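You operate a simulated robot arm through the tools that you are given. There is no shell and no other tool.

Carry out the task below with a simulated robot arm. There is one attempt and no reset: what you move stays moved.

JOB
Drain the pipe through the black valve and tap C.
Fine: red valve shut first; black valve and tap end open; stand the black plug on the steel bench; green knob down to 1.

It is judged by the outcome, as a careful person would: the job done as asked, and still so three seconds after it is handed in. It fails if anything else is knocked over, pushed out of place, dropped, spilled or broken.

ROBOT AND FRAMES
A 6-joint arm with a two-finger parallel gripper, fixed in place. Base frame: the origin is at the foot of the arm, x ahead of it, y to its left, z up; the work surface is at about z = 0.86. Lengths are in m, angles in degrees, forces in N, time in s.
Its first joint turns from -166.0 to 166.0 degrees. Payload 3.91 kg.
The tool frame sits at the grasp point between the pads (the TCP): z along the fingers, y along the line on which they close. The tips reach 0.03 m beyond it. The gripper opens to 0.11 m. The fingers are 0.02 m wide and 0.01 m thick; the gripper's body (0.048 by 0.112 m) begins 0.055 m behind the TCP.
Orientation is that of the tool frame in the base frame, as a unit quaternion [x, y, z, w]. With the fingers straight down and closing along the base's y, the tool's x points along the base's -x, its y along +y and its z along -z.

CONTROLS
- The arm moves only by the tool play_rows. Its argument "rows" is a list of rows, each a list of 3 entries, a list of its own where there are three numbers: the shift along the tool's x, y, z in units of 200 mm (1.0 is 200 mm), then the turn, a rotation vector about the tool's x, y, z in units of 45 degrees (1.0 is 45 degrees), then the closure in counts, from 0 (fully open) to 255 (shut). In form: [[[x, y, z], [wx, wy, wz], jaw], ...]. A call has 1 to 20 rows; each row is the pose to reach, as a shift and turn from the pose commanded when the call began, along the tool's axes at that moment. A call with a number of a shift or a turn outside -1 to 1 is refused whole. Each row takes 0.2 s and may step no farther than 0.05 m and 8.6 degrees from the row before; otherwise, or with a gripper value out of range, the whole call is refused. A pose out of reach is approached as far as the arm can. The call stops where the force on the tool passes 50 N (or 10 N more than at its start, if that is more) or the arm is blocked; 0.2 s more then pass. The fingers move at their own pace (about 0.108 m/s each) and stop on an object; they squeeze with about 44 N. The grip force told is the motor's: it shows also when the fingers shut on nothing. Time passes only in rows, and 0.2 s behind the last, so rows that repeat a pose let the fingers close. The reply holds the time, the measured pose of the TCP, the force on the tool along the base axes, the opening and the grip force, in the units named above and with some noise, with the torque about the TCP (base axes, N m) and any sound that the robot's microphone picked up.
- Cameras (640 x 400 px; columns grow to the right, rows downward): "scene" is fixed at [0.061, -0.4938, 1.5238]; the picture's right is [0.45, -0.89, 0.00], its down [-0.60, -0.30, -0.74] and it looks along [0.66, 0.33, -0.67] (base axes); focal length 292 px, centre (320, 200). "wrist" rides on the gripper at [0.072, 0.017, -0.103] in the tool frame; the picture's right is [-0.23, 0.97, 0.00], its down [-0.76, -0.18, -0.62] and it looks along [-0.61, -0.14, 0.78] (tool axes); focal length 222 px, centre (320, 200). There is no depth. A picture from a camera that has moved, and an enlarged one, comes with that camera's place and axes in the base frame and with its lens. The place of the scene camera against the robot may be out by one fixed shift of up to 0.025 m in any direction.
- grab_frame(camera): a new picture of that camera. The clock stands still meanwhile.
- inspect(camera, box): a new picture of the part [left, top, right, bottom] of that camera's present view, enlarged. The clock stands still meanwhile.
- finish_job(): hands the job in; it is judged then, once.

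Nothing tells you positions but the pictures and the camera data. Unless the task says otherwise, let go and move clear before handing in.

The tools are called after ">>>" as a command line: name --argument value ..., lists and objects as JSON in quotes. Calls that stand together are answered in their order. play_rows: Moves the arm, as the interface text tells. Its arguments: {"type":"object","properties":{"rows":{"type":"array"}},"required":["rows"]} The other tools are called the same way: grab_frame (camera) takes a picture; inspect (camera, box) takes an enlarged picture of a part of a camera's view; finish_job () hands the job in.

At the start:

```text
time_s: 0.0
eef_pos: [0.4722, -0.1073, 1.264]
ee_rot: [0.0, 1.0, 0.001, 0.0]
ft_force: [-0.7, 0.8, -0.7]
torque: [-0.02, 0.01, 0.03]
gripper_width: 0.1099
grip_force: 0.0
```

scene: 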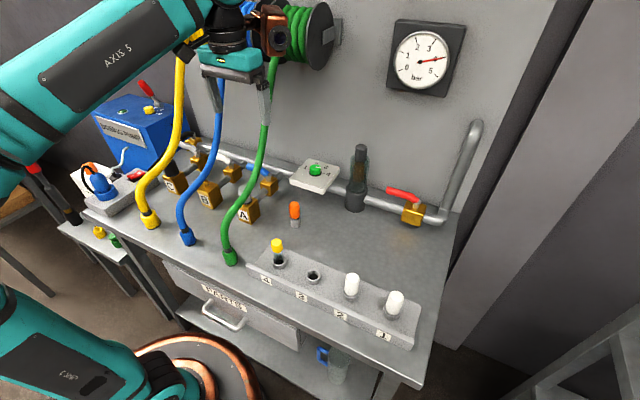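
wrist: 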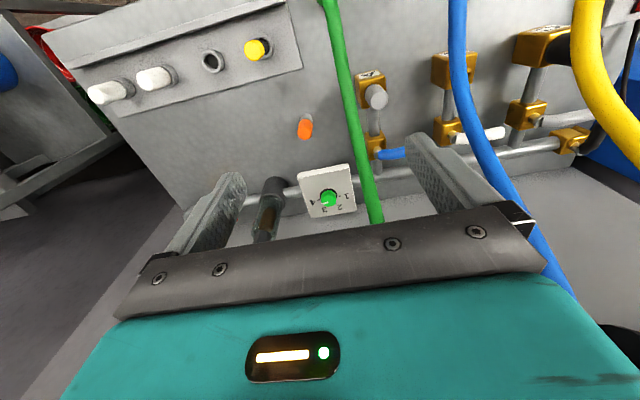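

I see a pipe rig on a steel bench: a red-handled valve at the right, taps A/B/C at the left, a green knob on a white plate, a rack with pegs, and hoses. I'll look at details before moving anything.

>>> inspect --camera "scene" --box '[120, 120, 300, 260]'

>>> inspect --camera "scene" --box '[280, 120, 480, 250]'

>>> inspect --camera "scene" --box '[60, 80, 220, 200]'

>>> inspect --camera "scene" --box '[240, 190, 440, 360]'

>>> inspect --camera "wrist" --box '[330, 0, 640, 200]'

>>> inspect --camera "wrist" --box '[200, 120, 440, 260]'

```text
2.86 times, centred on (210, 190) of scene
camera zoom: at [0.061, -0.4938, 1.5238], right [0.45, -0.89, 0.0], down [-0.6, -0.3, -0.74], along [0.66, 0.33, -0.67], focal length 834 px, centre (634, 229)
```

zoom: 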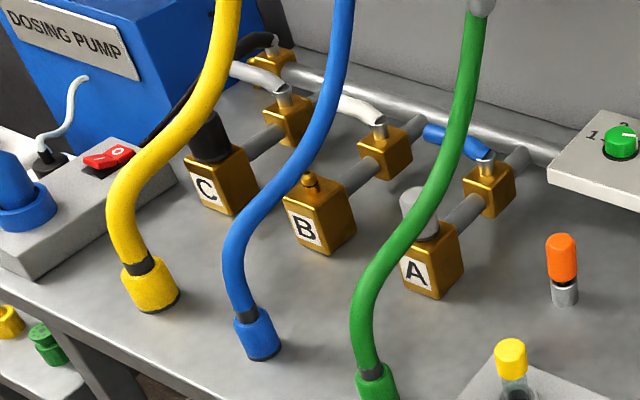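

```text
3.08 times, centred on (380, 185) of scene
camera zoom: at [0.061, -0.4938, 1.5238], right [0.45, -0.89, 0.0], down [-0.6, -0.3, -0.74], along [0.66, 0.33, -0.67], focal length 899 px, centre (135, 246)
```

zoom: 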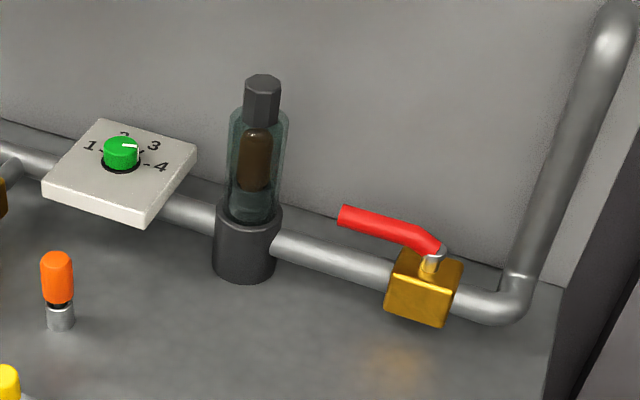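

```text
3.33 times, centred on (140, 140) of scene
camera zoom: at [0.061, -0.4938, 1.5238], right [0.45, -0.89, 0.0], down [-0.6, -0.3, -0.74], along [0.66, 0.33, -0.67], focal length 974 px, centre (920, 400)
```

zoom: 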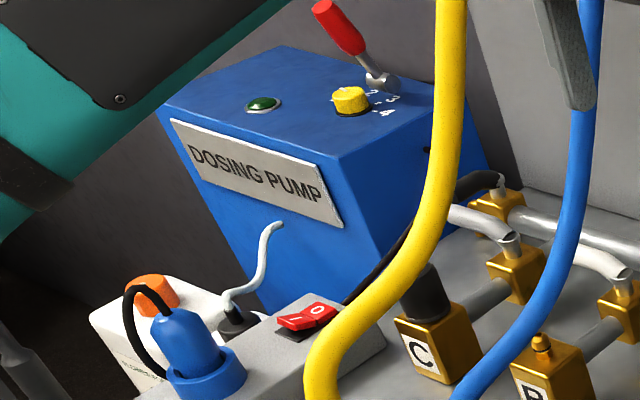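

```text
2.35 times, centred on (340, 275) of scene
camera zoom: at [0.061, -0.4938, 1.5238], right [0.45, -0.89, 0.0], down [-0.6, -0.3, -0.74], along [0.66, 0.33, -0.67], focal length 687 px, centre (273, 24)
```

zoom: 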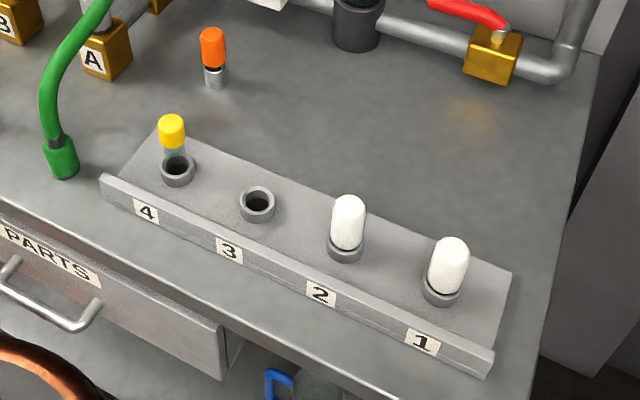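

```text
2.00 times, centred on (485, 100) of wrist
camera zoom: at [0.4007, -0.0911, 1.3672], right [0.23, 0.97, 0.0], down [0.76, -0.18, 0.62], along [0.61, -0.14, -0.78], focal length 444 px, centre (-10, 400)
```

zoom: 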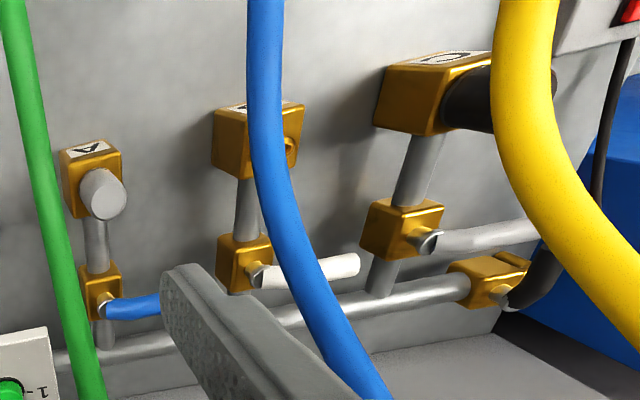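

```text
2.67 times, centred on (320, 190) of wrist
camera zoom: at [0.4007, -0.0911, 1.3672], right [0.23, 0.97, 0.0], down [0.76, -0.18, 0.62], along [0.61, -0.14, -0.78], focal length 592 px, centre (320, 227)
```

zoom: 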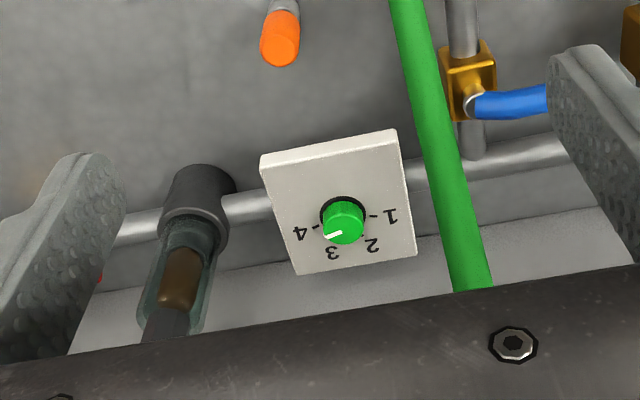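

The red valve (handle seemingly along the pipe, so open) is near (0.74, -0.47, 0.9). I'll move toward it high above the bench and look with the wrist camera.

>>> play_rows --rows '[[[0, -0.2, 0], [0, 0, 0], 0], [[0, -0.4, 0], [0, 0, 0], 0], [[0, -0.6, 0], [0, 0, 0], 0], [[0, -0.8, 0.1], [0, 0, 0], 0], [[0, -1.0, 0.2], [0, 0, 0], 0], [[0, -1.0, 0.4], [0, 0, 0], 0]]'

>>> grab_frame --camera "wrist"

>>> grab_frame --camera "scene"

```text
time_s: 1.4
eef_pos: [0.4718, -0.3083, 1.182]
ee_rot: [-0.001, 1.0, 0.0, 0.0]
ft_force: [-0.9, -0.8, 0.1]
torque: [0.05, 0.01, 0.01]
gripper_width: 0.1098
grip_force: 0.0
```

```text
taken
camera wrist: at [0.4001, -0.2921, 1.285], right [0.23, 0.97, 0.0], down [0.76, -0.18, 0.62], along [0.61, -0.14, -0.78], focal length 222 px, centre (320, 200)
```

wrist: 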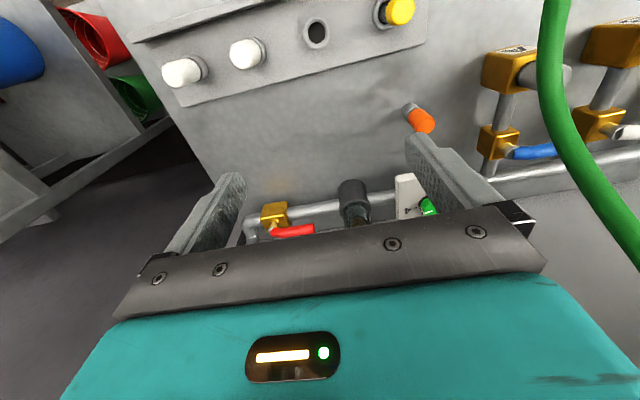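

```text
taken
```

scene: 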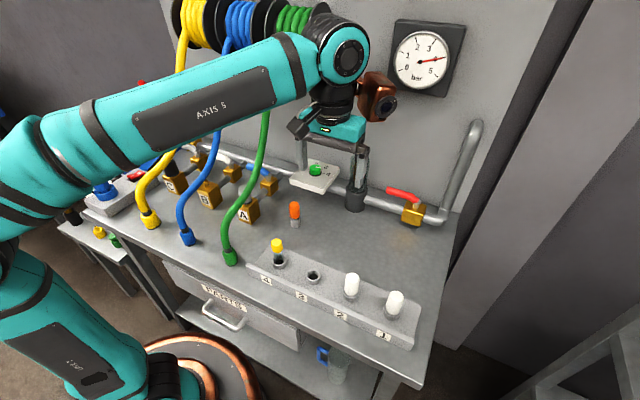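

The hoses (yellow, blue, green) come off wall reels and hang down in front of the taps, so I'll stay away from them. Red valve handle runs from about (0.746, -0.478) toward +y; I'm going closer to measure it.

>>> play_rows --rows '[[[-0.15, -0.1, 0.07], [0, 0, 0], 0], [[-0.31, -0.19, 0.14], [0, 0, 0], 0], [[-0.47, -0.28, 0.2], [0, 0, 0], 0], [[-0.62, -0.37, 0.27], [0, 0, 0], 0], [[-0.78, -0.46, 0.34], [0, 0, 0], 0], [[-0.94, -0.56, 0.41], [0, 0, 0], 0]]'

>>> grab_frame --camera "wrist"

>>> grab_frame --camera "scene"

```text
time_s: 2.8
eef_pos: [0.6615, -0.4222, 1.1025]
ee_rot: [-0.001, 1.0, -0.001, 0.001]
ft_force: [0.2, 0.0, 1.4]
torque: [-0.07, -0.04, -0.01]
gripper_width: 0.1101
grip_force: 0.2
```

```text
taken
camera wrist: at [0.5894, -0.4039, 1.2049], right [0.23, 0.97, 0.0], down [0.76, -0.18, 0.62], along [0.61, -0.14, -0.78], focal length 222 px, centre (320, 200)
```

wrist: 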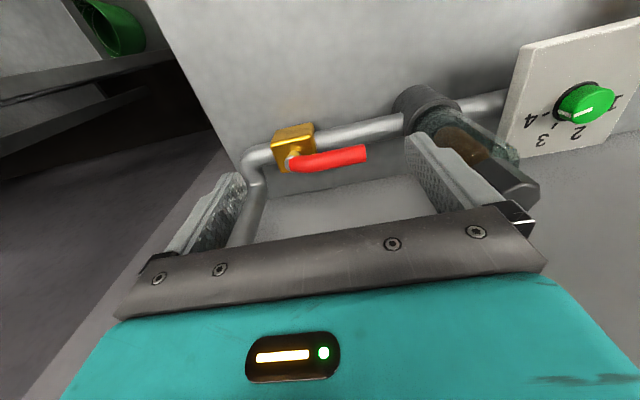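

```text
taken
```

scene: 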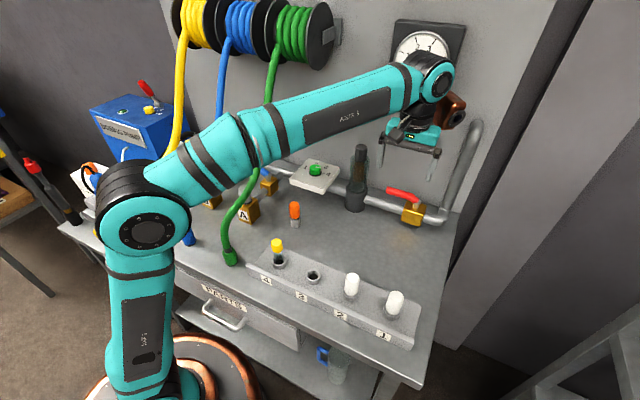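

The handle triangulates to stem ≈ (0.706, -0.46, 0.97) and tip ≈ (0.717, -0.38, 0.973), with the wall at x ≈ 0.835. I'll zoom in on the handle and on the wrist housing to check clearances.

>>> inspect --camera "scene" --box '[360, 40, 500, 240]'

>>> inspect --camera "wrist" --box '[220, 90, 420, 210]'

>>> inspect --camera "wrist" --box '[460, 20, 640, 180]'

```text
2.00 times, centred on (430, 140) of scene
camera zoom: at [0.061, -0.4938, 1.5238], right [0.45, -0.89, 0.0], down [-0.6, -0.3, -0.74], along [0.66, 0.33, -0.67], focal length 584 px, centre (100, 320)
```

zoom: 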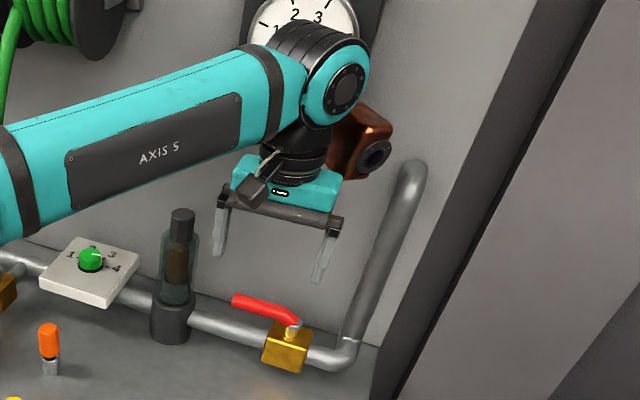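

```text
3.20 times, centred on (320, 150) of wrist
camera zoom: at [0.5894, -0.4039, 1.2049], right [0.23, 0.97, 0.0], down [0.76, -0.18, 0.62], along [0.61, -0.14, -0.78], focal length 711 px, centre (320, 360)
```

zoom: 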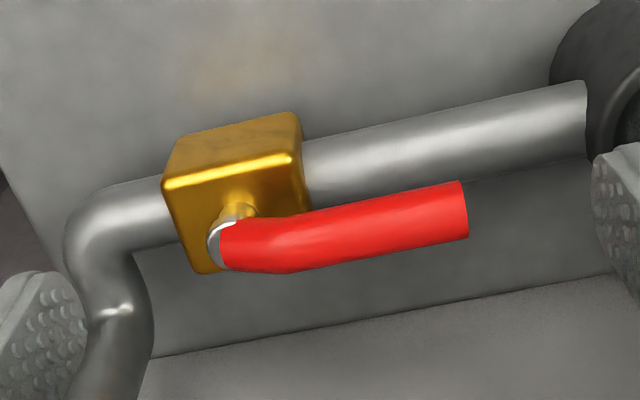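

```text
2.50 times, centred on (550, 100) of wrist
camera zoom: at [0.5894, -0.4039, 1.2049], right [0.23, 0.97, 0.0], down [0.76, -0.18, 0.62], along [0.61, -0.14, -0.78], focal length 555 px, centre (-255, 450)
```

zoom: 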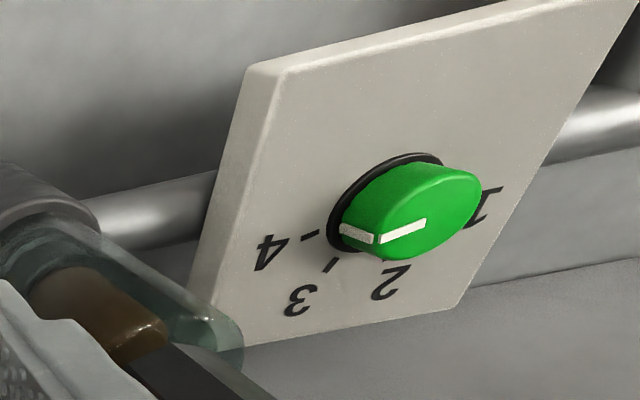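

The wrist carries a copper housing on its wall/right side, so I'll tilt the fingers forward 20°, close them, and hover behind the red handle (wall side) to pull it toward the robot.

>>> play_rows --rows '[[[-0.1, 0.03, 0.05], [0, -0.15, 0], 255], [[-0.2, 0.07, 0.1], [0, -0.3, 0], 255], [[-0.31, 0.1, 0.15], [0, -0.444, 0], 255], [[-0.4175, 0.136, 0.2], [0, -0.444, 0], 255]]'

>>> grab_frame --camera "wrist"

>>> inspect --camera "scene" --box '[340, 60, 500, 240]'

```text
time_s: 3.8
eef_pos: [0.7454, -0.3944, 1.0634]
ee_rot: [0.0, 0.985, 0.0, 0.174]
ft_force: [-1.0, -0.3, 0.4]
torque: [0.0, -0.04, 0.02]
gripper_width: 0.0002
grip_force: 37.7
```

```text
taken
camera wrist: at [0.6425, -0.3757, 1.1348], right [0.21, 0.97, 0.08], down [0.5, -0.18, 0.85], along [0.84, -0.14, -0.53], focal length 222 px, centre (320, 200)
```

wrist: 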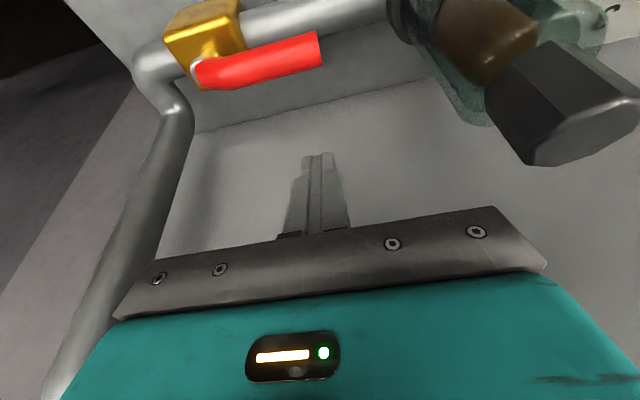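

```text
2.22 times, centred on (420, 150) of scene
camera zoom: at [0.061, -0.4938, 1.5238], right [0.45, -0.89, 0.0], down [-0.6, -0.3, -0.74], along [0.66, 0.33, -0.67], focal length 649 px, centre (98, 311)
```

zoom: 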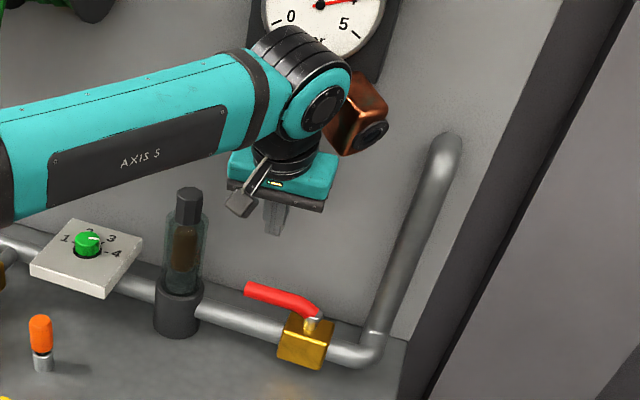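

Refined triangulation: handle pivot ≈ (0.713, -0.468), tip ≈ (0.722, -0.379, 0.961). Now lowering the closed fingers behind the handle on the wall side.

>>> play_rows --rows '[[[0.05, -0.02, 0.15], [0, 0, 0], 255], [[0.1, -0.038, 0.3], [0, 0, 0], 255], [[0.138, -0.038, 0.447], [0, 0, 0], 255]]'

>>> grab_frame --camera "wrist"

>>> inspect --camera "scene" --box '[340, 60, 500, 240]'

```text
time_s: 4.6
eef_pos: [0.7508, -0.4021, 0.9683]
ee_rot: [0.0, 0.985, 0.0, 0.173]
ft_force: [0.8, 1.0, 0.0]
torque: [-0.04, -0.01, -0.02]
gripper_width: 0.0
grip_force: 37.8
```

```text
taken
camera wrist: at [0.6469, -0.3849, 1.0397], right [0.21, 0.97, 0.08], down [0.5, -0.18, 0.85], along [0.84, -0.14, -0.53], focal length 222 px, centre (320, 200)
```

wrist: 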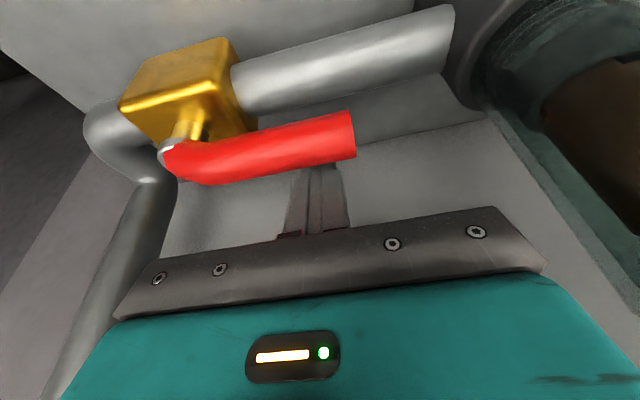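

```text
2.22 times, centred on (420, 150) of scene
camera zoom: at [0.061, -0.4938, 1.5238], right [0.45, -0.89, 0.0], down [-0.6, -0.3, -0.74], along [0.66, 0.33, -0.67], focal length 649 px, centre (98, 311)
```

zoom: 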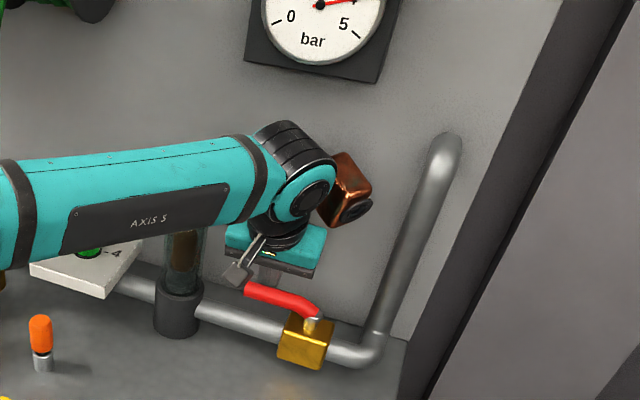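

The fingertips are behind the handle. Now I pull the handle along an arc around its stem, toward the robot, stopping halfway to check.

>>> play_rows --rows '[[[0.046, -0.01, -0.0168], [0, 0, 0], 255], [[0.09, 0.002, -0.032], [0, 0, 0], 255], [[0.132, 0.014, -0.048], [0, 0, 0], 255], [[0.175, 0.015, -0.064], [0, 0, 0], 255], [[0.217, 0.015, -0.079], [0, 0, 0], 255], [[0.258, 0.005, -0.094], [0, 0, 0], 255], [[0.299, -0.0075, -0.109], [0, 0, 0], 255], [[0.337, -0.03, -0.122], [0, 0, 0], 255], [[0.374, -0.052, -0.136], [0, 0, 0], 255]]'

>>> grab_frame --camera "wrist"

>>> inspect --camera "scene" --box '[340, 60, 500, 240]'

```text
time_s: 6.6
eef_pos: [0.6691, -0.412, 0.9679]
ee_rot: [-0.001, 0.985, 0.0, 0.173]
ft_force: [1.1, -0.2, 0.7]
torque: [-0.03, 0.02, 0.01]
gripper_width: 0.0
grip_force: 37.7
```

```text
taken
camera wrist: at [0.5664, -0.3945, 1.0397], right [0.21, 0.97, 0.08], down [0.5, -0.18, 0.85], along [0.84, -0.14, -0.53], focal length 222 px, centre (320, 200)
```

wrist: 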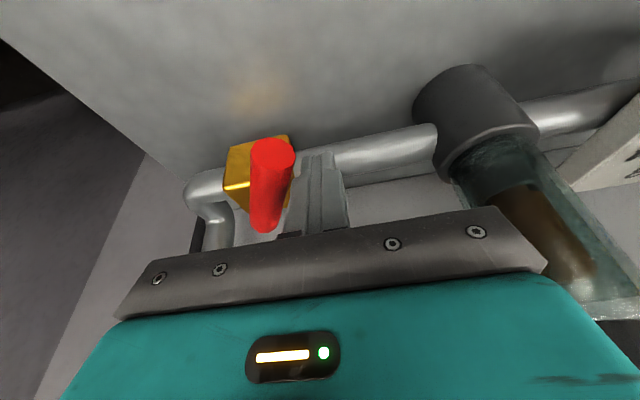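

```text
2.22 times, centred on (420, 150) of scene
camera zoom: at [0.061, -0.4938, 1.5238], right [0.45, -0.89, 0.0], down [-0.6, -0.3, -0.74], along [0.66, 0.33, -0.67], focal length 649 px, centre (98, 311)
```

zoom: 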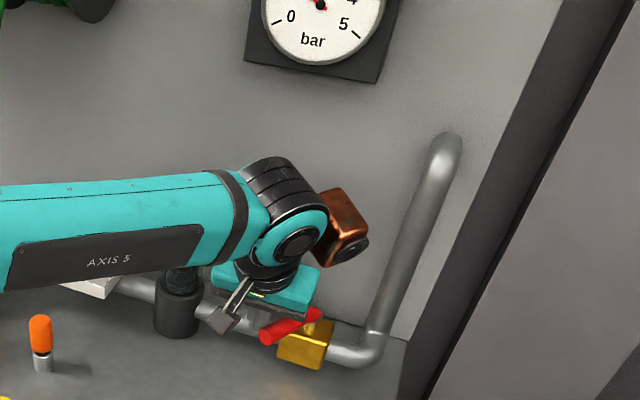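

The red handle is swinging freely and is about two-thirds shut (~151°). Continuing the arc to fully crosswise.

>>> play_rows --rows '[[[0.03, -0.03, -0.011], [0, 0, 0], 255], [[0.06, -0.0635, -0.022], [0, 0, 0], 255], [[0.086, -0.104, -0.031], [0, 0, 0], 255], [[0.103, -0.1415, -0.0376], [0, 0, 0], 255], [[0.114, -0.17, -0.041], [0, 0, 0], 255]]'

>>> grab_frame --camera "wrist"

>>> grab_frame --camera "scene"

```text
time_s: 7.8
eef_pos: [0.6462, -0.4446, 0.9687]
ee_rot: [-0.002, 0.985, 0.0, 0.174]
ft_force: [-0.2, 0.4, -0.3]
torque: [-0.01, 0.01, 0.0]
gripper_width: 0.0002
grip_force: 37.5
```

```text
taken
camera wrist: at [0.5427, -0.4272, 1.041], right [0.21, 0.97, 0.08], down [0.5, -0.18, 0.85], along [0.84, -0.14, -0.53], focal length 222 px, centre (320, 200)
```

wrist: 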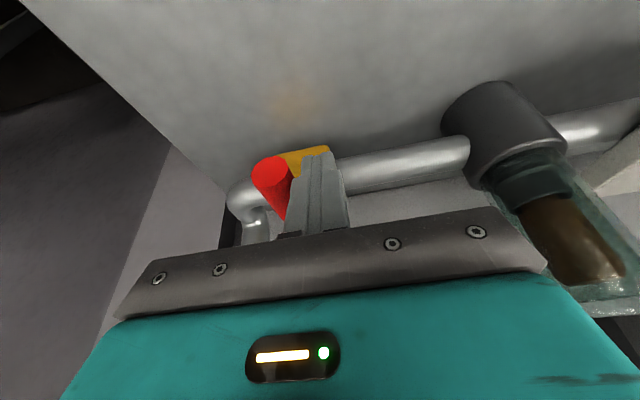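

```text
taken
```

scene: 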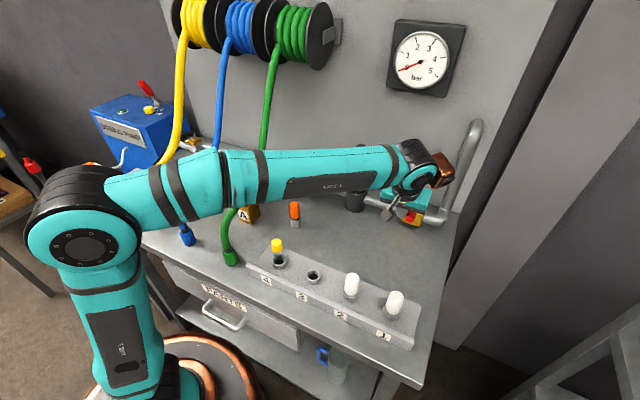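

The gauge has dropped to 0 bar and the red handle is now crosswise to the pipe. I'll back off sideways, rise, and check its angle.

>>> play_rows --rows '[[[0, 0.05, 0], [0, 0, 0], 255], [[0, 0.1, 0], [0, 0, 0], 255], [[-0.08, 0.1, -0.22], [0, 0, 0], 255], [[-0.16, 0.1, -0.44], [0, 0, 0], 255], [[-0.239, 0.1, -0.658], [0, 0, 0], 255]]'

>>> grab_frame --camera "wrist"

>>> inspect --camera "scene" --box '[340, 140, 500, 240]'

```text
time_s: 9.0
eef_pos: [0.6465, -0.4223, 1.1115]
ee_rot: [-0.001, 0.985, 0.0, 0.173]
ft_force: [0.2, -0.5, -0.7]
torque: [-0.01, 0.04, 0.02]
gripper_width: 0.0
grip_force: 38.0
```

```text
taken
camera wrist: at [0.5428, -0.406, 1.1826], right [0.21, 0.97, 0.08], down [0.5, -0.18, 0.85], along [0.84, -0.14, -0.53], focal length 222 px, centre (320, 200)
```

wrist: 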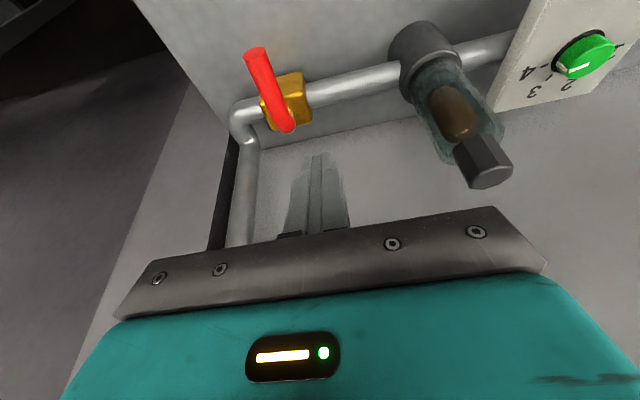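

```text
4.00 times, centred on (420, 190) of scene
camera zoom: at [0.061, -0.4938, 1.5238], right [0.45, -0.89, 0.0], down [-0.6, -0.3, -0.74], along [0.66, 0.33, -0.67], focal length 1168 px, centre (-80, 240)
```

zoom: 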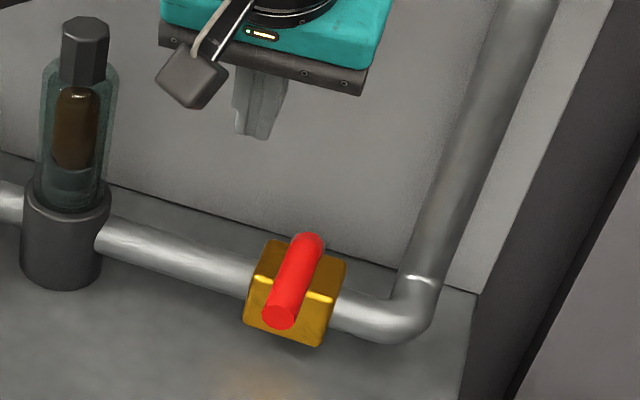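

Red valve is shut: handle square across the pipe. Next I move back and over to look at the green knob (≈ (0.722, -0.145, 0.956)) and to locate the green hose beside it.

>>> play_rows --rows '[[[0.07, 0.1, -0.2], [0, 0.1, 0], 100], [[0.133, 0.28, -0.315], [0, 0.25, 0], 0], [[0.133, 0.46, -0.315], [0, 0.4, 0], 0], [[0.133, 0.64, -0.315], [0, 0.444, 0], 0], [[0.133, 0.82, -0.315], [0, 0.444, 0], 0], [[0.133, 1.0, -0.315], [0, 0.444, 0], 0]]'

>>> grab_frame --camera "wrist"

>>> grab_frame --camera "scene"

```text
time_s: 10.4
eef_pos: [0.5977, -0.2256, 1.1568]
ee_rot: [0.001, 1.0, 0.001, -0.001]
ft_force: [0.6, -0.2, -0.5]
torque: [0.03, 0.03, -0.02]
gripper_width: 0.11
grip_force: 0.1
```

```text
taken
camera wrist: at [0.5256, -0.2088, 1.2598], right [0.23, 0.97, 0.0], down [0.76, -0.18, 0.62], along [0.61, -0.14, -0.78], focal length 222 px, centre (320, 200)
```

wrist: 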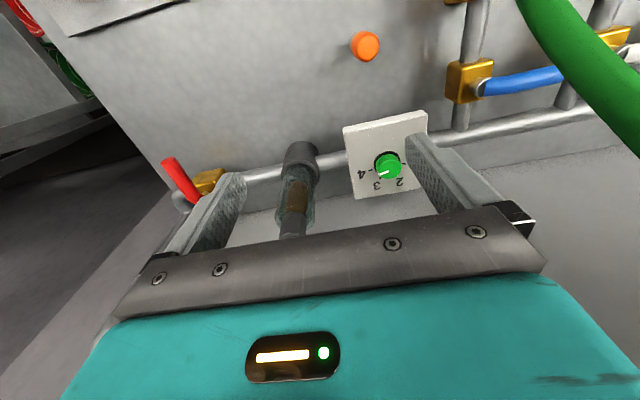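

```text
taken
```

scene: 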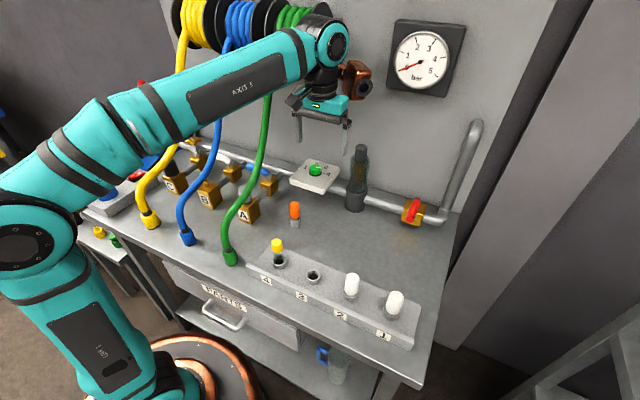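

The green hose passes near (0.60, -0.067, 1.16), close to the knob's left, so the wrist must lean away from it. Let me read the knob scale precisely.

>>> inspect --camera "wrist" --box '[330, 100, 450, 210]'

>>> inspect --camera "scene" --box '[270, 130, 370, 220]'

>>> inspect --camera "scene" --box '[270, 0, 400, 140]'

```text
3.64 times, centred on (390, 155) of wrist
camera zoom: at [0.5256, -0.2088, 1.2598], right [0.23, 0.97, 0.0], down [0.76, -0.18, 0.62], along [0.61, -0.14, -0.78], focal length 808 px, centre (66, 364)
```

zoom: 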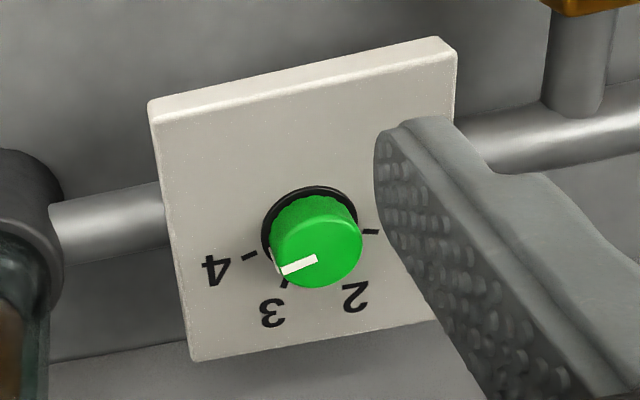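

```text
4.44 times, centred on (320, 175) of scene
camera zoom: at [0.061, -0.4938, 1.5238], right [0.45, -0.89, 0.0], down [-0.6, -0.3, -0.74], along [0.66, 0.33, -0.67], focal length 1298 px, centre (320, 311)
```

zoom: 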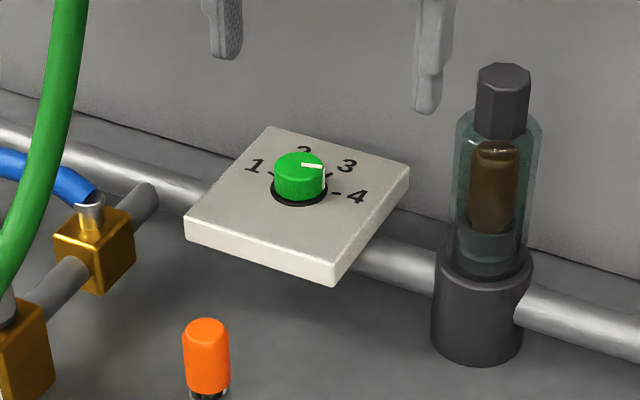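

```text
2.86 times, centred on (335, 70) of scene
camera zoom: at [0.061, -0.4938, 1.5238], right [0.45, -0.89, 0.0], down [-0.6, -0.3, -0.74], along [0.66, 0.33, -0.67], focal length 834 px, centre (277, 571)
```

zoom: 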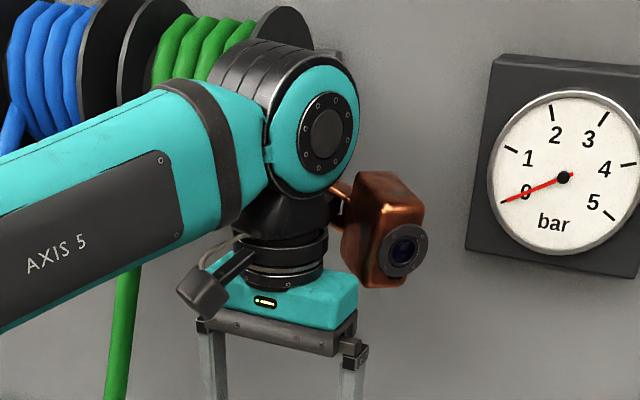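

The knob's white line points at 4 (scale 4→1 spans about 150° counter-clockwise seen from above). Before reaching there I'll test, in free space, how the wrist housing behaves when the tool yaws.

>>> play_rows --rows '[[[0, 0, 0], [0, 0, -0.18], 0], [[0, 0, 0], [0, 0, -0.36], 0], [[0, 0, 0], [0, 0, -0.54], 0], [[0, 0, 0], [0, 0, -0.72], 0], [[0, 0, 0], [0, 0, -0.9], 0]]'

>>> inspect --camera "scene" --box '[230, 0, 400, 170]'

>>> grab_frame --camera "wrist"

```text
time_s: 11.6
eef_pos: [0.5978, -0.2254, 1.1591]
ee_rot: [-0.348, 0.937, 0.0, 0.0]
ft_force: [0.6, 0.4, -0.7]
torque: [0.0, -0.02, -0.04]
gripper_width: 0.11
grip_force: 0.1
```

```text
2.35 times, centred on (315, 85) of scene
camera zoom: at [0.061, -0.4938, 1.5238], right [0.45, -0.89, 0.0], down [-0.6, -0.3, -0.74], along [0.66, 0.33, -0.67], focal length 687 px, centre (332, 471)
```

zoom: 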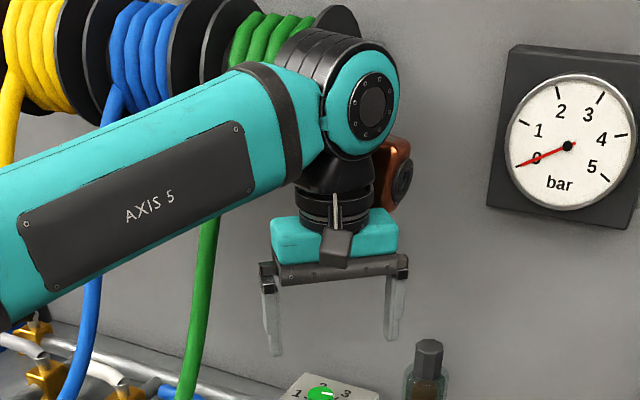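

```text
taken
camera wrist: at [0.5332, -0.2594, 1.2618], right [-0.46, 0.89, 0.0], down [0.69, 0.36, 0.62], along [0.55, 0.29, -0.78], focal length 222 px, centre (320, 200)
```

wrist: 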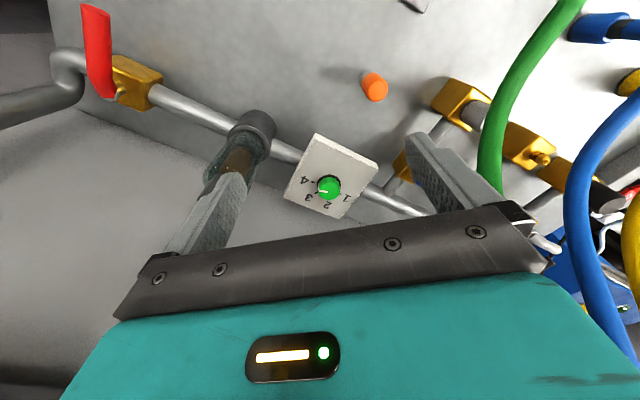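

The housing turns with the gripper. I'll use a posture with the wrist leaned 18° away from the hose, yawed −30°, and hover above the knob.

>>> play_rows --rows '[[[0, 0, 0], [0, 0, 0.12], 110], [[0, 0, 0], [0, 0, 0.233], 110]]'

>>> play_rows --rows '[[[-0.12, 0.01, 0.11], [0, -0.1, 0], 110], [[-0.24, 0.02, 0.22], [0, -0.2, 0], 110], [[-0.36, 0.03, 0.33], [0, -0.3, 0], 110], [[-0.48, 0.035, 0.44], [0, -0.4, 0], 110], [[-0.594, 0.044, 0.552], [0, -0.4, 0], 110]]'

>>> grab_frame --camera "wrist"

>>> grab_frame --camera "scene"

```text
time_s: 12.2
eef_pos: [0.599, -0.2255, 1.1582]
ee_rot: [-0.259, 0.966, -0.001, -0.001]
ft_force: [-0.2, 0.1, 0.0]
torque: [-0.04, 0.0, -0.02]
gripper_width: 0.0624
grip_force: 0.1
```

```text
time_s: 13.4
eef_pos: [0.698, -0.1567, 1.0478]
ee_rot: [-0.256, 0.954, 0.041, 0.152]
ft_force: [-0.2, -0.7, 0.3]
torque: [0.02, 0.0, 0.02]
gripper_width: 0.0626
grip_force: 0.1
```

```text
taken
camera wrist: at [0.6019, -0.1917, 1.1234], right [-0.3, 0.95, 0.07], down [0.55, 0.11, 0.83], along [0.78, 0.29, -0.56], focal length 222 px, centre (320, 200)
```

wrist: 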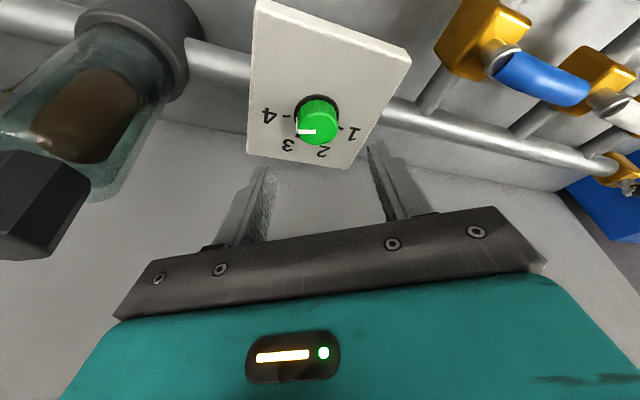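

```text
taken
```

scene: 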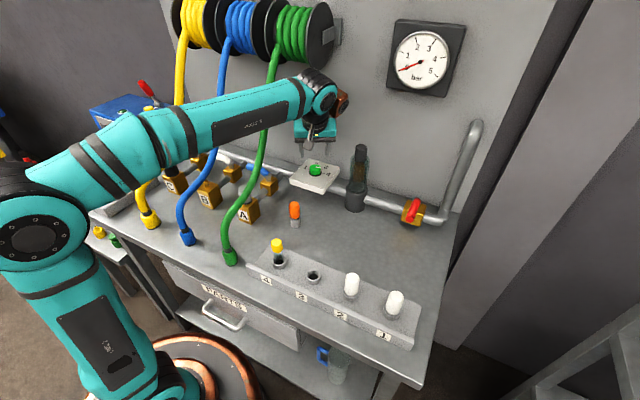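

Close over the knob now. Zooming to refine its centre and to check the forearm's gap to the green hose.

>>> inspect --camera "wrist" --box '[240, 60, 400, 180]'

>>> inspect --camera "scene" --box '[200, 50, 360, 200]'

```text
3.33 times, centred on (320, 120) of wrist
camera zoom: at [0.6019, -0.1917, 1.1234], right [-0.3, 0.95, 0.07], down [0.55, 0.11, 0.83], along [0.78, 0.29, -0.56], focal length 740 px, centre (320, 467)
```

zoom: 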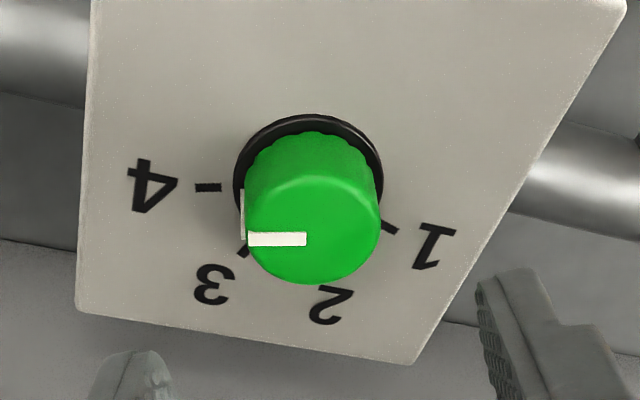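

```text
2.67 times, centred on (280, 125) of scene
camera zoom: at [0.061, -0.4938, 1.5238], right [0.45, -0.89, 0.0], down [-0.6, -0.3, -0.74], along [0.66, 0.33, -0.67], focal length 779 px, centre (427, 400)
```

zoom: 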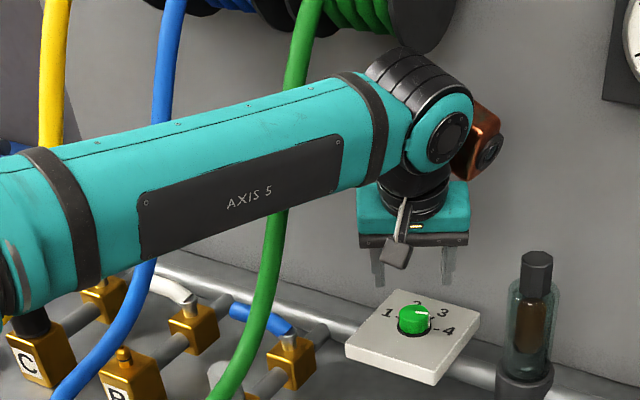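

Knob axis estimated at (0.724, -0.142), top z ≈ 0.96, plate ≈ 0.937. Descending along the tool axis to straddle it.

>>> play_rows --rows '[[[0.001, 0.001, 0.13], [0, 0, 0], 110], [[0.003, 0.002, 0.26], [0, 0, 0], 110], [[0.005, 0.003, 0.33], [0, 0, 0], 110], [[0.005, 0.003, 0.385], [0, 0, 0], 110]]'

>>> grab_frame --camera "wrist"

>>> inspect --camera "scene" --box '[200, 50, 380, 220]'

```text
time_s: 14.4
eef_pos: [0.7159, -0.1465, 0.976]
ee_rot: [-0.256, 0.954, 0.04, 0.153]
ft_force: [-2.7, -2.1, 22.6]
torque: [0.61, 0.52, 0.42]
gripper_width: 0.0625
grip_force: 0.6
```

```text
taken
camera wrist: at [0.6208, -0.1813, 1.0518], right [-0.3, 0.95, 0.07], down [0.55, 0.11, 0.83], along [0.78, 0.29, -0.55], focal length 222 px, centre (320, 200)
```

wrist: 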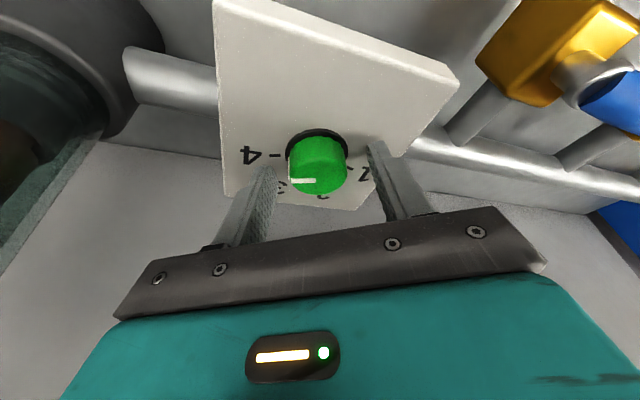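

```text
2.35 times, centred on (290, 135) of scene
camera zoom: at [0.061, -0.4938, 1.5238], right [0.45, -0.89, 0.0], down [-0.6, -0.3, -0.74], along [0.66, 0.33, -0.67], focal length 687 px, centre (391, 353)
```

zoom: 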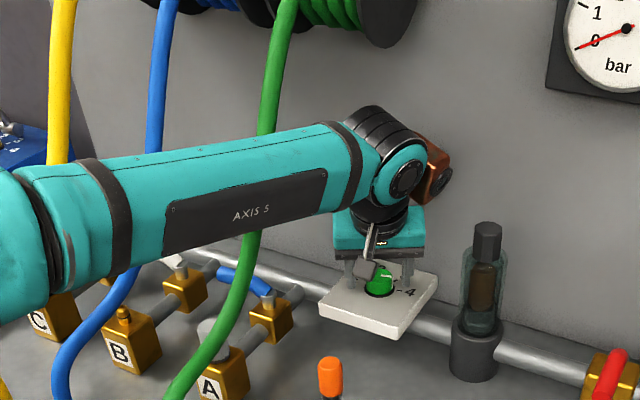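

Fingertips just brush the plate, and the knob is centred between them. Lifting 3 mm and closing on the knob.

>>> play_rows --rows '[[[0, 0, -0.017], [0, 0, 0], 110], [[0, 0, -0.017], [0, 0, 0], 160], [[0, 0, -0.017], [0, 0, 0], 255], [[0, 0, -0.017], [0, 0, 0], 255]]'

>>> inspect --camera "wrist" --box '[200, 80, 440, 240]'

```text
time_s: 15.4
eef_pos: [0.7167, -0.1465, 0.9752]
ee_rot: [-0.257, 0.954, 0.042, 0.15]
ft_force: [2.4, -7.4, -9.6]
torque: [-0.16, -0.47, -0.05]
gripper_width: 0.0353
grip_force: 45.3
```

```text
2.50 times, centred on (320, 160) of wrist
camera zoom: at [0.6213, -0.1822, 1.0522], right [-0.3, 0.95, 0.07], down [0.55, 0.11, 0.83], along [0.78, 0.29, -0.56], focal length 555 px, centre (320, 300)
```

zoom: 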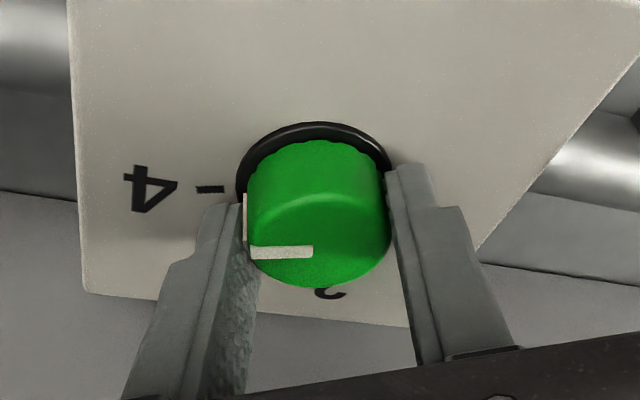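

Gripped (35 mm). Rotating the knob 45° counter-clockwise (from 4 toward 1).

>>> play_rows --rows '[[[0, 0, 0], [0, 0, -0.16], 255], [[0, 0, 0], [0, 0, -0.33], 255], [[0, 0, 0], [0, 0, -0.5], 255], [[0, 0, 0], [0, 0, -0.67], 255], [[0, 0, 0], [0, 0, -0.84], 255], [[0, 0, 0], [0, 0, -1.0], 255]]'

>>> inspect --camera "wrist" --box '[200, 80, 440, 240]'

>>> inspect --camera "scene" --box '[200, 50, 380, 220]'

```text
time_s: 16.6
eef_pos: [0.716, -0.1437, 0.981]
ee_rot: [-0.527, 0.835, -0.005, 0.159]
ft_force: [2.3, 52.5, 5.0]
torque: [2.09, 0.54, -0.14]
gripper_width: 0.0379
grip_force: 45.2
stopped in row 5: the force on the tool passed its limit at 54 N (the readings are from after the stop); the commanded pose is now the measured one
```

```text
2.50 times, centred on (320, 160) of wrist
camera zoom: at [0.645, -0.2159, 1.0567], right [-0.77, 0.63, -0.11], down [0.29, 0.49, 0.82], along [0.57, 0.6, -0.56], focal length 555 px, centre (320, 300)
```

zoom: 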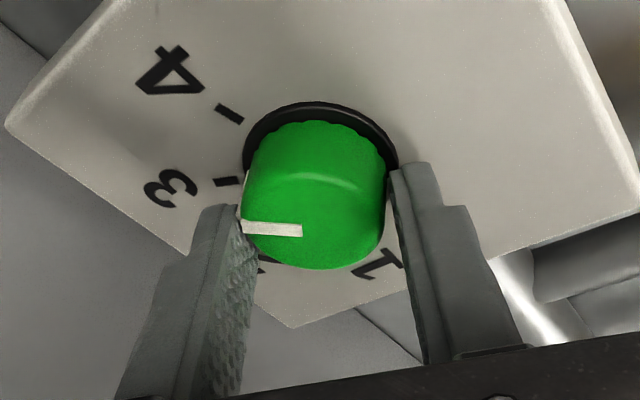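

```text
2.35 times, centred on (290, 135) of scene
camera zoom: at [0.061, -0.4938, 1.5238], right [0.45, -0.89, 0.0], down [-0.6, -0.3, -0.74], along [0.66, 0.33, -0.67], focal length 687 px, centre (391, 353)
```

zoom: 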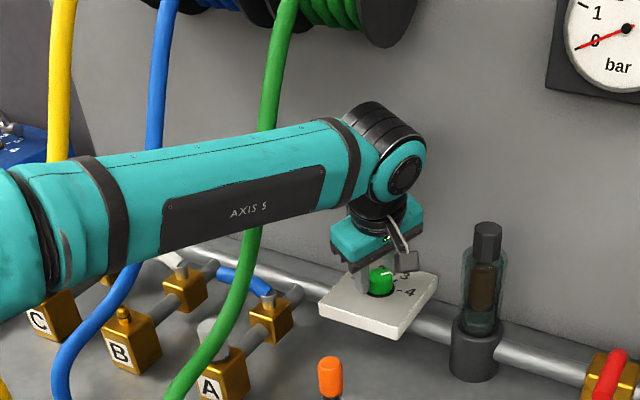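

The knob moved from 4 to about 3 before side force built up (slight off-centre). I'll release, swing back around the knob, re-centre and regrip.

>>> play_rows --rows '[[[0, 0, 0], [0, 0, 0], 110], [[0, 0, 0], [0, 0, 0], 110], [[0.006, 0, 0], [0, 0, 0.16], 110], [[0.012, 0, 0.003], [0, 0, 0.33], 110], [[0.02, 0.001, 0.006], [0, 0, 0.5], 110], [[0.026, 0.002, 0.01], [0, 0, 0.65], 110], [[0.0295, 0.0025, 0.013], [0, 0, 0.767], 110]]'

>>> inspect --camera "wrist" --box '[200, 80, 440, 240]'

```text
time_s: 18.2
eef_pos: [0.7152, -0.1512, 0.9775]
ee_rot: [-0.254, 0.954, 0.042, 0.154]
ft_force: [-2.1, 1.0, 18.7]
torque: [-0.53, -0.29, 0.26]
gripper_width: 0.0619
grip_force: 0.0
```

```text
2.50 times, centred on (320, 160) of wrist
camera zoom: at [0.6183, -0.1871, 1.0516], right [-0.3, 0.95, 0.07], down [0.55, 0.11, 0.83], along [0.78, 0.29, -0.55], focal length 555 px, centre (320, 300)
```

zoom: 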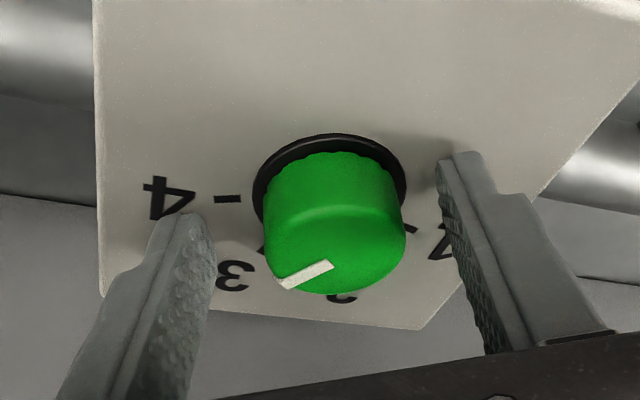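

The −y fingertip touches the plate lightly; raising 4 mm, regripping and turning in a smaller sweep.

>>> play_rows --rows '[[[0, 0, -0.02], [0, 0, 0], 110], [[0, 0, -0.02], [0, 0, 0], 160], [[0, 0, -0.02], [0, 0, 0], 255], [[0, 0, -0.02], [0, 0, 0], 255]]'

>>> play_rows --rows '[[[0, 0, 0], [0, 0, -0.12], 255], [[0, 0, 0], [0, 0, -0.25], 255], [[0, 0, 0], [0, 0, -0.38], 255], [[0, 0, 0], [0, 0, -0.5], 255]]'

>>> inspect --camera "wrist" --box '[200, 80, 440, 240]'

```text
time_s: 19.2
eef_pos: [0.7116, -0.1502, 0.9789]
ee_rot: [-0.256, 0.954, 0.044, 0.151]
ft_force: [-11.9, 46.5, -1.3]
torque: [0.78, 0.18, 0.42]
gripper_width: 0.0355
grip_force: 44.9
stopped in row 4: the force on the tool passed its limit at 53 N (the readings are from after the stop); the commanded pose is now the measured one
```

```text
time_s: 19.6
eef_pos: [0.7091, -0.1524, 0.9791]
ee_rot: [-0.303, 0.94, 0.038, 0.152]
ft_force: [-32.7, 46.1, 0.0]
torque: [2.04, 0.33, 0.71]
gripper_width: 0.0352
grip_force: 44.9
stopped in row 2: the force on the tool passed its limit at 77 N (the readings are from after the stop); the commanded pose is now the measured one
```

```text
2.50 times, centred on (320, 160) of wrist
camera zoom: at [0.6168, -0.1953, 1.0542], right [-0.39, 0.92, 0.05], down [0.53, 0.18, 0.83], along [0.76, 0.35, -0.55], focal length 555 px, centre (320, 300)
```

zoom: 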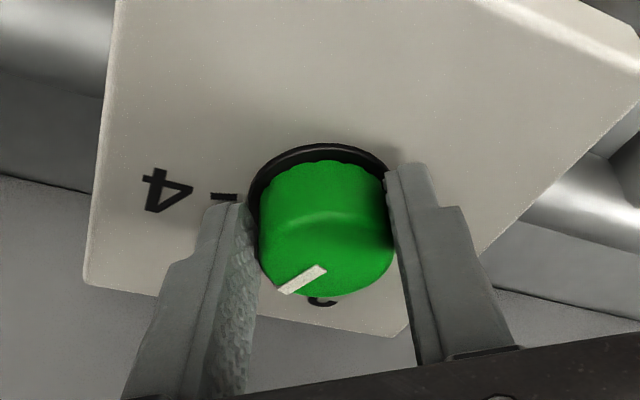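

The grip was off-centre by a few mm. Opening to relax and re-reading the pose before re-centring.

>>> play_rows --rows '[[[0, 0, 0], [0, 0, 0], 110], [[0, 0, 0], [0, 0, 0], 110], [[0, 0, 0], [0, 0, 0], 110]]'

>>> play_rows --rows '[[[0, 0, -0.05], [0, 0, 0], 110], [[0, 0, -0.05], [0, 0, 0], 110]]'

>>> inspect --camera "wrist" --box '[200, 80, 440, 240]'

```text
time_s: 20.4
eef_pos: [0.7109, -0.1545, 0.9792]
ee_rot: [-0.303, 0.94, 0.036, 0.154]
ft_force: [-0.4, -0.6, -0.7]
torque: [0.03, 0.03, -0.01]
gripper_width: 0.0628
grip_force: 0.1
```

```text
time_s: 21.0
eef_pos: [0.7082, -0.1552, 0.9881]
ee_rot: [-0.303, 0.94, 0.037, 0.152]
ft_force: [0.2, -0.2, 0.2]
torque: [-0.02, -0.02, 0.02]
gripper_width: 0.0626
grip_force: 0.0
```

```text
2.50 times, centred on (320, 160) of wrist
camera zoom: at [0.6157, -0.1989, 1.064], right [-0.39, 0.92, 0.05], down [0.52, 0.18, 0.83], along [0.76, 0.35, -0.55], focal length 555 px, centre (320, 300)
```

zoom: 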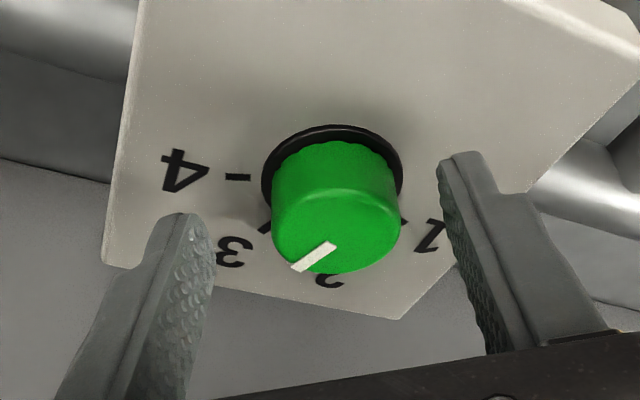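

I've drifted ~10 mm off the knob along the finger width. Re-centring while raised, and yawing to start a better-aligned sweep.

>>> play_rows --rows '[[[-0.015, 0.005, -0.01], [0, 0, 0.15], 110], [[-0.03, 0.01, -0.01], [0, 0, 0.3], 110], [[-0.0475, 0.015, -0.01], [0, 0, 0.46], 110], [[-0.0475, 0.015, -0.01], [0, 0, 0.46], 110]]'

>>> inspect --camera "wrist" --box '[200, 80, 440, 240]'

```text
time_s: 22.0
eef_pos: [0.7136, -0.1492, 0.9934]
ee_rot: [-0.13, 0.979, 0.063, 0.145]
ft_force: [-1.0, 0.3, 0.0]
torque: [0.03, 0.01, 0.01]
gripper_width: 0.0626
grip_force: 0.0
```

```text
2.50 times, centred on (320, 160) of wrist
camera zoom: at [0.6151, -0.1662, 1.0709], right [-0.05, 0.99, 0.15], down [0.59, -0.09, 0.8], along [0.81, 0.13, -0.57], focal length 555 px, centre (320, 300)
```

zoom: 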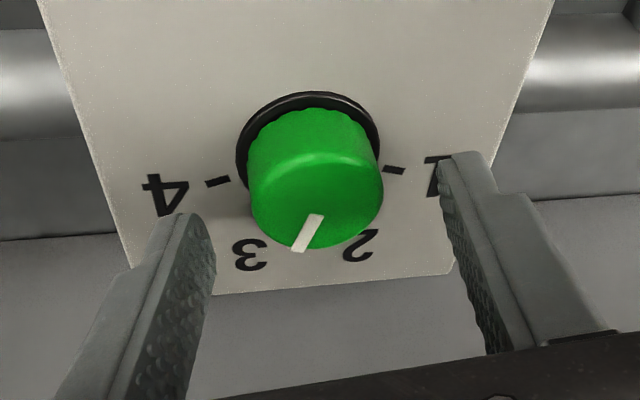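

Well centred now. Descending, gripping, and sweeping again.

>>> play_rows --rows '[[[0, -0.007, 0.04], [0, 0, 0], 110], [[0, -0.007, 0.08], [0, 0, 0], 110], [[0, -0.007, 0.08], [0, 0, 0], 160], [[0, -0.007, 0.08], [0, 0, 0], 255], [[0, -0.007, 0.08], [0, 0, 0], 255]]'

>>> inspect --camera "wrist" --box '[200, 80, 440, 240]'

```text
time_s: 23.2
eef_pos: [0.718, -0.1467, 0.9786]
ee_rot: [-0.129, 0.979, 0.063, 0.146]
ft_force: [-3.1, -9.8, 26.8]
torque: [-1.11, 0.21, -0.05]
gripper_width: 0.0363
grip_force: 44.5
```

```text
2.50 times, centred on (320, 160) of wrist
camera zoom: at [0.6189, -0.1643, 1.056], right [-0.05, 0.99, 0.15], down [0.59, -0.09, 0.81], along [0.81, 0.13, -0.57], focal length 555 px, centre (320, 300)
```

zoom: 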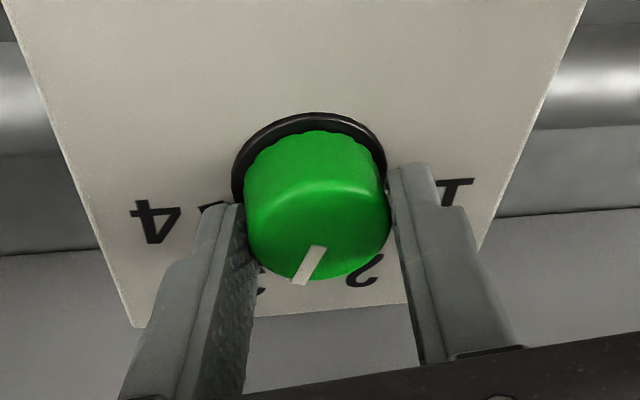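

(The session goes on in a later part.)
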